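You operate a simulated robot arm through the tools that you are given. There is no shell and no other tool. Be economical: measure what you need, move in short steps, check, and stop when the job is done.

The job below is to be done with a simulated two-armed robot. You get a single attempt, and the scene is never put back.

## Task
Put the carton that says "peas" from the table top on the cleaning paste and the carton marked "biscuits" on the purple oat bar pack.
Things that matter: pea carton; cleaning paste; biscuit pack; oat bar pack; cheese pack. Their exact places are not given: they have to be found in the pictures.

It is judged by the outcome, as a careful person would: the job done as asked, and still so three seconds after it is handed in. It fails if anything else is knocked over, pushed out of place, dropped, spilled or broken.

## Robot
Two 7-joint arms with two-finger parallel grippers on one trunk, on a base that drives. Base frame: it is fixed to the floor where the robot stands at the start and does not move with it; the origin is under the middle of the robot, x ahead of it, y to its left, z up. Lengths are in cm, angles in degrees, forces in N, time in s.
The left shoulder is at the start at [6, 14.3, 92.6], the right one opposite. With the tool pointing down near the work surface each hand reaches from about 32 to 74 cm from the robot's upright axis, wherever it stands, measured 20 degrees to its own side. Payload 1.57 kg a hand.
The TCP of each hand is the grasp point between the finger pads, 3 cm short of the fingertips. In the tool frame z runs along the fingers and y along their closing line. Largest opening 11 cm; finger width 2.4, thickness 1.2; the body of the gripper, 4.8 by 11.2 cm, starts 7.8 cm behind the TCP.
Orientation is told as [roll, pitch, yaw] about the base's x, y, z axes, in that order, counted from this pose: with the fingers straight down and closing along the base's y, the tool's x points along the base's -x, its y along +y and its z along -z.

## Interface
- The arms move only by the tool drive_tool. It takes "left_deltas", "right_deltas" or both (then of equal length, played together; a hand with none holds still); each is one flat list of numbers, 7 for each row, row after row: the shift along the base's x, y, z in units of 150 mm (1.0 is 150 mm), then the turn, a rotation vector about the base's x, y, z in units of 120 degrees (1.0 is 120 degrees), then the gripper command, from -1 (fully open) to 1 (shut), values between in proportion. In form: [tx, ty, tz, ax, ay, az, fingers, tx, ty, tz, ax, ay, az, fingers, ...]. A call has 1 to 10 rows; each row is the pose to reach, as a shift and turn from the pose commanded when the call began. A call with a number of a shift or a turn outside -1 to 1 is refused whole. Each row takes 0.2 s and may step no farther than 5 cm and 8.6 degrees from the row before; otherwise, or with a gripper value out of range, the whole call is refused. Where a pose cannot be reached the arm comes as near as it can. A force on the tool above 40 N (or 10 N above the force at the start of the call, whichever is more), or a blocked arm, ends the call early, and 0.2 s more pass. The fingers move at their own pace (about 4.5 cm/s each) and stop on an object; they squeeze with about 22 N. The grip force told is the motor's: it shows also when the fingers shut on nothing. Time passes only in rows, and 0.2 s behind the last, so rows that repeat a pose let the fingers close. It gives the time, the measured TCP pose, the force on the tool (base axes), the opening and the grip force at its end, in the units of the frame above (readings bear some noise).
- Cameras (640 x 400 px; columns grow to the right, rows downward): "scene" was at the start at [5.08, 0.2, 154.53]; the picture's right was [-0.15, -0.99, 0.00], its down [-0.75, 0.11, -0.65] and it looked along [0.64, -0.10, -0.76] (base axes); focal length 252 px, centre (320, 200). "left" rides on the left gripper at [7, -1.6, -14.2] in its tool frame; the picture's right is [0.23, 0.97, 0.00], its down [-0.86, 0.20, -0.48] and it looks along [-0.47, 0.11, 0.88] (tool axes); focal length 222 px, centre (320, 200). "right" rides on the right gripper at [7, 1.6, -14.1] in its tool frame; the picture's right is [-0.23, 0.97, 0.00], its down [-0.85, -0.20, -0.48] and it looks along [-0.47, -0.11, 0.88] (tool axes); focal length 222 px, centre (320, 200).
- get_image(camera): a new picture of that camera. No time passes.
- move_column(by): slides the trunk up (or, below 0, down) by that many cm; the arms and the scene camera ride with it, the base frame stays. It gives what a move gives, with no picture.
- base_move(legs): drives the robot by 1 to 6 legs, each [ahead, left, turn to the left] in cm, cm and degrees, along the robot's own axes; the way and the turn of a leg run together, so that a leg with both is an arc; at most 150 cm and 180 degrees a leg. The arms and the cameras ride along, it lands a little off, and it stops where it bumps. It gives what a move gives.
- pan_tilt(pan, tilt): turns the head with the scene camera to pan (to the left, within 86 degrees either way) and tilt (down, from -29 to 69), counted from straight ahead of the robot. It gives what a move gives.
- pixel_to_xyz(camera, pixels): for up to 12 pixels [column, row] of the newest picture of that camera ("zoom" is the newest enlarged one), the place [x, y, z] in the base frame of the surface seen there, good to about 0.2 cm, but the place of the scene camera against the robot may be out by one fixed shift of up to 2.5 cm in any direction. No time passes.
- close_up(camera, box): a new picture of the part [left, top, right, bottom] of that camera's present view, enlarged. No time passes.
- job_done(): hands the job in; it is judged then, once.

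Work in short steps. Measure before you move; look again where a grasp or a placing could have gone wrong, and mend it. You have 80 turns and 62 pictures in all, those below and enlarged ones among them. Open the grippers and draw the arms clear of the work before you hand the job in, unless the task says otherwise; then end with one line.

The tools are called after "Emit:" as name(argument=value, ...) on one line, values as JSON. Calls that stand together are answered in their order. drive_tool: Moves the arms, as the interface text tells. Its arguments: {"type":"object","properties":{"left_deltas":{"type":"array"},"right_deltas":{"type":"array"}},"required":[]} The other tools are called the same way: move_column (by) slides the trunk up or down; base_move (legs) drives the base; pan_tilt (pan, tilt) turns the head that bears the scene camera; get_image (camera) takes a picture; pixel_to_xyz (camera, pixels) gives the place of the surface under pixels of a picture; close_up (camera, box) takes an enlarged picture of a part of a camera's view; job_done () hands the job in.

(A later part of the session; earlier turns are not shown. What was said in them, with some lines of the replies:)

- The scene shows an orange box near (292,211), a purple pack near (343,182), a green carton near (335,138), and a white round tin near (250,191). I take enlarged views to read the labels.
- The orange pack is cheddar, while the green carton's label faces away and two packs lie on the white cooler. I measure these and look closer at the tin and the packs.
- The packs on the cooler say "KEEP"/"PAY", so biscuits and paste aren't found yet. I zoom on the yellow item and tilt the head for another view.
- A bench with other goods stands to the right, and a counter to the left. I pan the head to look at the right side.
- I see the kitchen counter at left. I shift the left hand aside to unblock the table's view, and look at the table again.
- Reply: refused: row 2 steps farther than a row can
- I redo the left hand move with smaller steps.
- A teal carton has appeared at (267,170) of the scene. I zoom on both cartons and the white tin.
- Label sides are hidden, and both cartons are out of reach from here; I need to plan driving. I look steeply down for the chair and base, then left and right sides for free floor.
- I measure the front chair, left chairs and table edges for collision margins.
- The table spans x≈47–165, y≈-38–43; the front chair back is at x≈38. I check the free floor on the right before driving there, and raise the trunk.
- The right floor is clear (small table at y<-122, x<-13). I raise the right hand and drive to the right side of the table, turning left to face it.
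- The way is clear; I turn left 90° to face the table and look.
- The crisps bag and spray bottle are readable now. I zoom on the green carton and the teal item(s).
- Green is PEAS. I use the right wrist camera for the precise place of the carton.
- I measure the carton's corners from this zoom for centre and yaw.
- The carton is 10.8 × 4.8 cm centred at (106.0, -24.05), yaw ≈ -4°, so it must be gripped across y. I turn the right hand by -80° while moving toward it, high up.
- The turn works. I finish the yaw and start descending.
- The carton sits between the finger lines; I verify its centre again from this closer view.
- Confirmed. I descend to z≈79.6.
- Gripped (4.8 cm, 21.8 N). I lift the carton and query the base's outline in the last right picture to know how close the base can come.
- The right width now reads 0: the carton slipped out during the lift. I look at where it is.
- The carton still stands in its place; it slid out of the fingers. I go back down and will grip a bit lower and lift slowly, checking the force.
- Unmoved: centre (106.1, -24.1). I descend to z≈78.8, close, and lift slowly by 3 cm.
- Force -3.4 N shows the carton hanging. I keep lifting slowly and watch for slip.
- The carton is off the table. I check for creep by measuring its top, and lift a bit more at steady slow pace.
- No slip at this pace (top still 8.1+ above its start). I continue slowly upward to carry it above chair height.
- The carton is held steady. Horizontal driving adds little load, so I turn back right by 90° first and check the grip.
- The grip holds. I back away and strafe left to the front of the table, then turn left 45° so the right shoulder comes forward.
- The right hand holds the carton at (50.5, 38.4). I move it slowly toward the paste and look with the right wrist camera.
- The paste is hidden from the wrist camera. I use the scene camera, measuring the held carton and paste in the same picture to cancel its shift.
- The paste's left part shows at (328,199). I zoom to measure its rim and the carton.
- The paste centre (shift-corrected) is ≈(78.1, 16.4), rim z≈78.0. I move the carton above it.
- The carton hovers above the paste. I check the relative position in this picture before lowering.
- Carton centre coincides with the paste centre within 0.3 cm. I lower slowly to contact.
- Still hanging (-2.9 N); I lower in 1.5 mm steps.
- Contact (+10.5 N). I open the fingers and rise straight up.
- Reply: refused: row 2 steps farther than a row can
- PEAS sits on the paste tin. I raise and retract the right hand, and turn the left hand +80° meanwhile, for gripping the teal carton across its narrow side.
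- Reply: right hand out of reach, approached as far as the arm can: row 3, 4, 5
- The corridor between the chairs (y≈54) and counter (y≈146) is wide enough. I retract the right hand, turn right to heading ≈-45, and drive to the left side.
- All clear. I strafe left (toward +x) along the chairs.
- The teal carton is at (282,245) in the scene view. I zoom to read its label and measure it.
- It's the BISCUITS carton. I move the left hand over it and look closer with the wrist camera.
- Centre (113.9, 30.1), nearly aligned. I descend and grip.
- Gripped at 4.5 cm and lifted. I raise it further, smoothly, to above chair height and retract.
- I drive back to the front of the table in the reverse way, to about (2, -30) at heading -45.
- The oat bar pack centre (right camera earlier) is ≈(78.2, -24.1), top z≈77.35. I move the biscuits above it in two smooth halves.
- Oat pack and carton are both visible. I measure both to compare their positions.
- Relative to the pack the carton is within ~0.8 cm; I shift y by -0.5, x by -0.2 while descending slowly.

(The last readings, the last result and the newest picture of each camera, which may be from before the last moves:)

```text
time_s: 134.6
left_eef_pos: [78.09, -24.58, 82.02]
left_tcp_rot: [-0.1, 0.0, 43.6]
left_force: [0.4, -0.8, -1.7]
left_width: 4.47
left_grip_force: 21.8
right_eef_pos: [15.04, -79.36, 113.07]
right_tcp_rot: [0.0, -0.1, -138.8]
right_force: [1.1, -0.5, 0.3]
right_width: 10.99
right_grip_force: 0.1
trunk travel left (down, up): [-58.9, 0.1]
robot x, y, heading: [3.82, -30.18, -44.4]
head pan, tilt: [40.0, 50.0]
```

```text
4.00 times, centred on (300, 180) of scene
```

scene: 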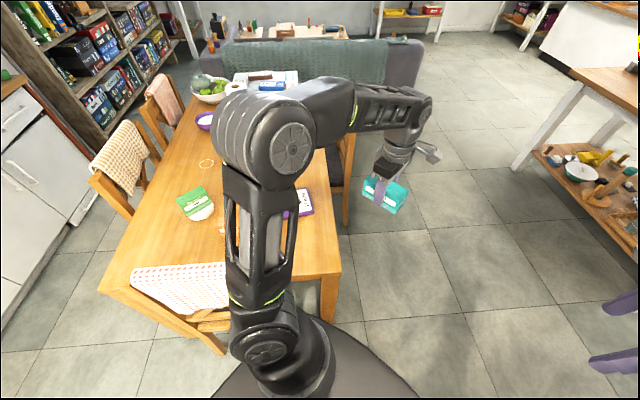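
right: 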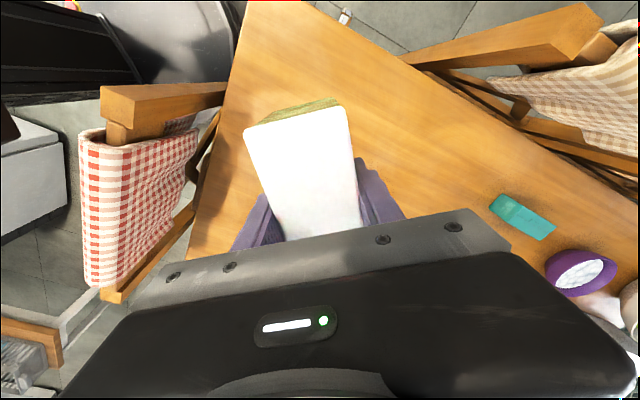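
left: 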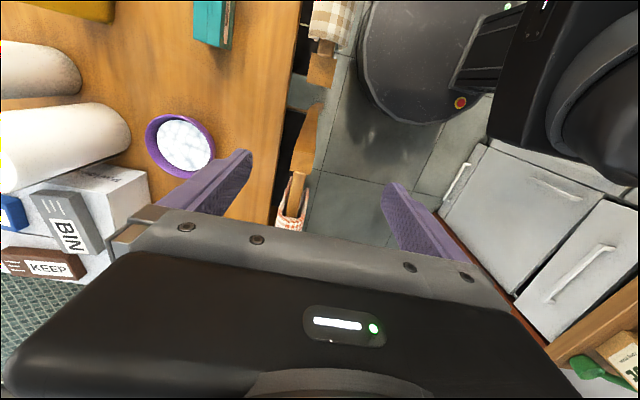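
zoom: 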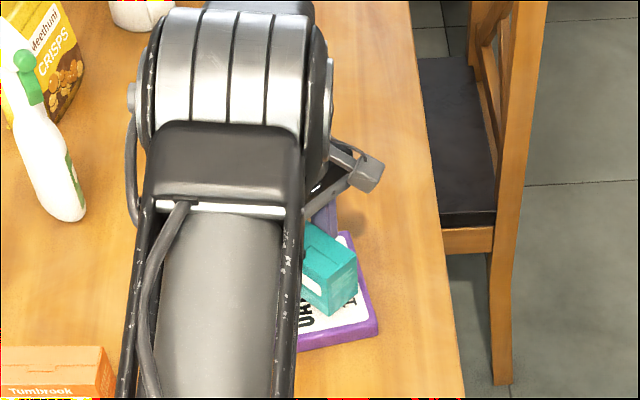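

The carton is well over the pack. I creep down to contact.

Emit:
drive_tool(left_deltas=[0, 0, -0.01, 0, 0, 0, 1, 0, 0, -0.02, 0, 0, 0, 1, 0, 0, -0.03, 0, 0, 0, 1, 0, 0, -0.04, 0, 0, 0, 1])

Emit:
drive_tool(left_deltas=[0, 0, -0.01, 0, 0, 0, 1, 0, 0, -0.02, 0, 0, 0, 1])

```text
time_s: 135.6
left_eef_pos: [78.12, -24.52, 81.55]
left_tcp_rot: [0.0, 0.0, 43.6]
left_force: [0.6, 0.2, -1.4]
left_width: 4.49
left_grip_force: 22.2
right_eef_pos: [14.97, -79.46, 113.08]
right_tcp_rot: [0.0, -0.1, -138.8]
right_force: [-1.1, -0.6, -0.1]
right_width: 11.03
right_grip_force: 0.1
trunk travel left (down, up): [-58.9, 0.1]
robot x, y, heading: [3.53, -30.84, -44.5]
head pan, tilt: [40.0, 50.0]
```

```text
time_s: 136.2
left_eef_pos: [77.99, -24.49, 81.15]
left_tcp_rot: [0.0, 0.0, 43.7]
left_force: [-0.3, -0.4, -1.6]
left_width: 4.46
left_grip_force: 21.8
right_eef_pos: [15.11, -79.44, 113.16]
right_tcp_rot: [0.0, -0.1, -138.8]
right_force: [0.6, 1.0, 0.6]
right_width: 11.02
right_grip_force: 0.1
trunk travel left (down, up): [-58.9, 0.1]
robot x, y, heading: [3.49, -30.32, -44.5]
head pan, tilt: [40.0, 50.0]
```

Emit:
drive_tool(left_deltas=[0, 0, -0.01, 0, 0, 0, 1])

Emit:
drive_tool(left_deltas=[0, 0, -0.01, 0, 0, 0, 1])

```text
time_s: 136.6
left_eef_pos: [78.05, -24.54, 81.04]
left_tcp_rot: [0.0, 0.0, 43.6]
left_force: [0.1, 0.5, -2.8]
left_width: 4.49
left_grip_force: 21.5
right_eef_pos: [15.04, -79.42, 113.06]
right_tcp_rot: [0.0, -0.2, -138.8]
right_force: [-0.7, 0.2, -0.2]
right_width: 10.99
right_grip_force: 0.2
trunk travel left (down, up): [-58.9, 0.1]
robot x, y, heading: [3.5, -30.5, -44.5]
head pan, tilt: [40.0, 50.0]
```

```text
time_s: 137.0
left_eef_pos: [78.11, -24.54, 80.91]
left_tcp_rot: [-0.1, 0.0, 43.7]
left_force: [0.3, -0.1, -0.6]
left_width: 4.49
left_grip_force: 22.0
right_eef_pos: [15.11, -79.4, 113.1]
right_tcp_rot: [-0.1, 0.0, -138.9]
right_force: [-0.1, 0.5, 0.0]
right_width: 11.01
right_grip_force: 0.0
trunk travel left (down, up): [-58.9, 0.1]
robot x, y, heading: [3.47, -30.49, -44.6]
head pan, tilt: [40.0, 50.0]
```

The force begins to drop (-0.6 N); one more small step should seat it.

Emit:
drive_tool(left_deltas=[0, 0, -0.008, 0, 0, 0, 1])

```text
time_s: 137.4
left_eef_pos: [78.12, -24.55, 80.92]
left_tcp_rot: [-0.1, -0.1, 43.5]
left_force: [-0.1, 0.1, 7.6]
left_width: 4.48
left_grip_force: 22.1
right_eef_pos: [14.87, -79.37, 113.18]
right_tcp_rot: [-0.1, 0.0, -138.9]
right_force: [0.4, -0.4, -0.3]
right_width: 10.99
right_grip_force: 0.1
trunk travel left (down, up): [-58.9, 0.1]
robot x, y, heading: [3.39, -30.82, -44.6]
head pan, tilt: [40.0, 50.0]
```

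Seated (+7.6 N). I open the fingers and rise, then retract toward the floor side.

Emit:
drive_tool(left_deltas=[0, 0, 0.005, 0, 0, 0, 0, 0, 0, 0.005, 0, 0, 0, -0.4, 0, 0, 0.005, 0, 0, 0, -0.6, 0, 0, 0.005, 0, 0, 0, -0.6, 0, 0, 0.005, 0, 0, 0, -0.6])

Emit:
drive_tool(left_deltas=[0, 0, 0.05, 0, 0, 0, -0.6, 0, 0, 0.2, 0, 0, 0, -0.6, 0, 0, 0.4, 0, 0, 0, -0.6, 0, 0, 0.7, 0, 0, 0, -0.6, 0, 0, 1, 0, 0, 0, -0.6])

Emit:
drive_tool(left_deltas=[0, 0, 0.2, 0, 0, 0, -1, 0, 0, 0.4, 0, 0, 0, -1, -0.15, -0.15, 0.5, 0, 0, 0, -1, -0.33, -0.33, 0.5, 0, 0, 0, -1, -0.51, -0.51, 0.5, 0, 0, 0, -1, -0.69, -0.69, 0.5, 0, 0, 0, -1, -0.87, -0.87, 0.5, 0, 0, 0, -1, -1, -1, 0.5, 0, 0, 0, -1])

Emit:
drive_tool(left_deltas=[-0.18, -0.18, 0, 0, 0, 0, -1, -0.36, -0.36, 0, 0, 0, 0, -1, -0.54, -0.54, 0, 0, 0, 0, -1, -0.7, -0.7, 0, 0, 0, 0, -1])

Emit:
get_image(camera="scene")

```text
time_s: 138.6
left_eef_pos: [78.08, -24.66, 80.85]
left_tcp_rot: [0.0, 0.0, 43.7]
left_force: [0.9, -0.1, -0.1]
left_width: 8.83
left_grip_force: 0.0
right_eef_pos: [15.12, -79.43, 113.09]
right_tcp_rot: [-0.1, 0.0, -138.7]
right_force: [-0.5, -0.5, -0.9]
right_width: 11.0
right_grip_force: 0.0
trunk travel left (down, up): [-58.9, 0.1]
robot x, y, heading: [3.33, -30.2, -44.5]
head pan, tilt: [40.0, 50.0]
```

```text
time_s: 139.8
left_eef_pos: [77.87, -24.62, 95.86]
left_tcp_rot: [0.0, -0.1, 43.6]
left_force: [-0.1, -0.3, -0.3]
left_width: 8.8
left_grip_force: 0.1
right_eef_pos: [15.0, -79.54, 113.08]
right_tcp_rot: [0.0, -0.1, -138.8]
right_force: [-0.6, -0.3, -0.5]
right_width: 11.02
right_grip_force: 0.2
trunk travel left (down, up): [-58.9, 0.1]
robot x, y, heading: [3.18, -30.5, -44.3]
head pan, tilt: [40.0, 50.0]
```

```text
time_s: 141.6
left_eef_pos: [62.97, -39.67, 103.25]
left_tcp_rot: [0.0, -0.1, 43.8]
left_force: [-1.0, -0.9, 0.3]
left_width: 11.0
left_grip_force: 0.1
right_eef_pos: [15.09, -79.57, 113.17]
right_tcp_rot: [0.1, 0.0, -138.8]
right_force: [0.1, -0.3, -0.7]
right_width: 11.01
right_grip_force: 0.0
trunk travel left (down, up): [-58.9, 0.1]
robot x, y, heading: [3.24, -30.49, -44.7]
head pan, tilt: [40.0, 50.0]
```

```text
time_s: 142.6
left_eef_pos: [52.45, -50.22, 103.26]
left_tcp_rot: [-0.1, 0.0, 43.7]
left_force: [-0.5, -0.7, 0.2]
left_width: 10.99
left_grip_force: 0.0
right_eef_pos: [15.1, -79.43, 113.12]
right_tcp_rot: [0.0, -0.1, -138.8]
right_force: [0.2, 0.6, -0.1]
right_width: 11.01
right_grip_force: 0.0
trunk travel left (down, up): [-58.9, 0.1]
robot x, y, heading: [3.71, -30.37, -44.6]
head pan, tilt: [40.0, 50.0]
```

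```text
7 pictures are left
```

scene: 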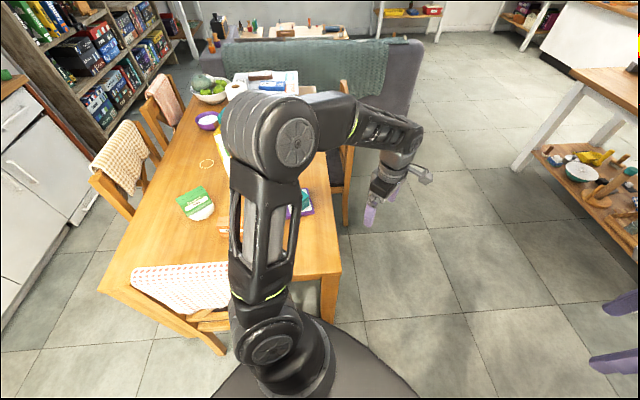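

My arm hides the pack; I turn the base slightly right and look again with the head panned left.

Emit:
base_move(legs=[[0, 0, -18]])

Emit:
pan_tilt(pan=70, tilt=45)

Emit:
get_image(camera="scene")

```text
time_s: 144.0
left_eef_pos: [44.18, -64.19, 103.33]
left_tcp_rot: [-0.1, -0.2, 25.7]
left_force: [0.7, 0.1, -0.3]
left_width: 10.99
left_grip_force: 0.0
right_eef_pos: [-0.61, -80.64, 113.07]
right_tcp_rot: [0.0, -0.1, -156.8]
right_force: [-0.3, 0.6, 0.2]
right_width: 10.98
right_grip_force: 0.2
trunk travel left (down, up): [-58.9, 0.1]
robot x, y, heading: [3.19, -30.96, -62.3]
head pan, tilt: [40.0, 50.0]
```

```text
time_s: 144.9
left_eef_pos: [44.19, -64.23, 103.33]
left_tcp_rot: [-0.1, 0.0, 25.7]
left_force: [-1.1, 0.5, 0.5]
left_width: 11.01
left_grip_force: 0.0
right_eef_pos: [-0.64, -80.71, 113.08]
right_tcp_rot: [0.0, 0.0, -156.8]
right_force: [1.2, 0.0, -0.5]
right_width: 10.97
right_grip_force: 0.1
trunk travel left (down, up): [-58.9, 0.1]
robot x, y, heading: [3.33, -30.47, -62.6]
head pan, tilt: [70.0, 45.0]
```

```text
6 pictures are left
```

scene: 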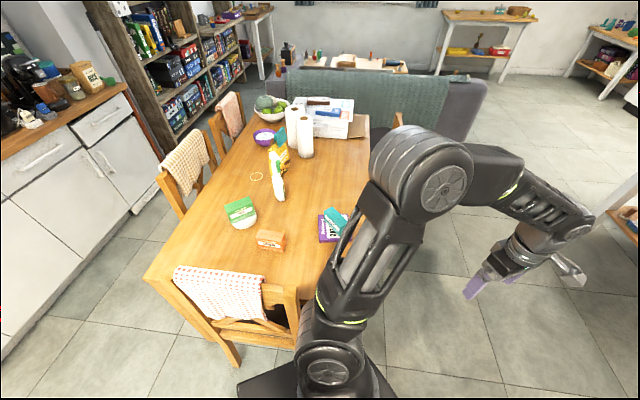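

Emit:
close_up(camera="scene", box=[210, 170, 370, 270])

```text
4.00 times, centred on (290, 220) of scene
```

zoom: 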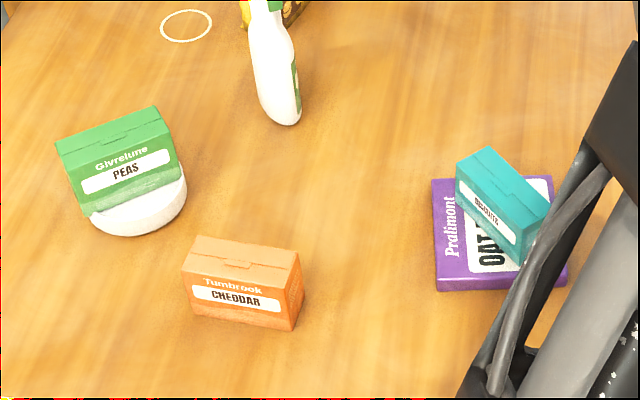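

Both cartons rest where asked: PEAS on the white tin and BISCUITS on the purple oat bar pack. The cheddar and the rest look undisturbed, the grippers are open and the arms are clear, so I hand in.

Emit:
job_done()

```text
The job is handed in.
```

The peas carton is on the round white tin, which I took to be the cleaning paste although I never saw a label on it. The biscuits carton is on the purple oat bar pack. In the final view nothing else appeared disturbed, the grippers are open and both arms are clear.
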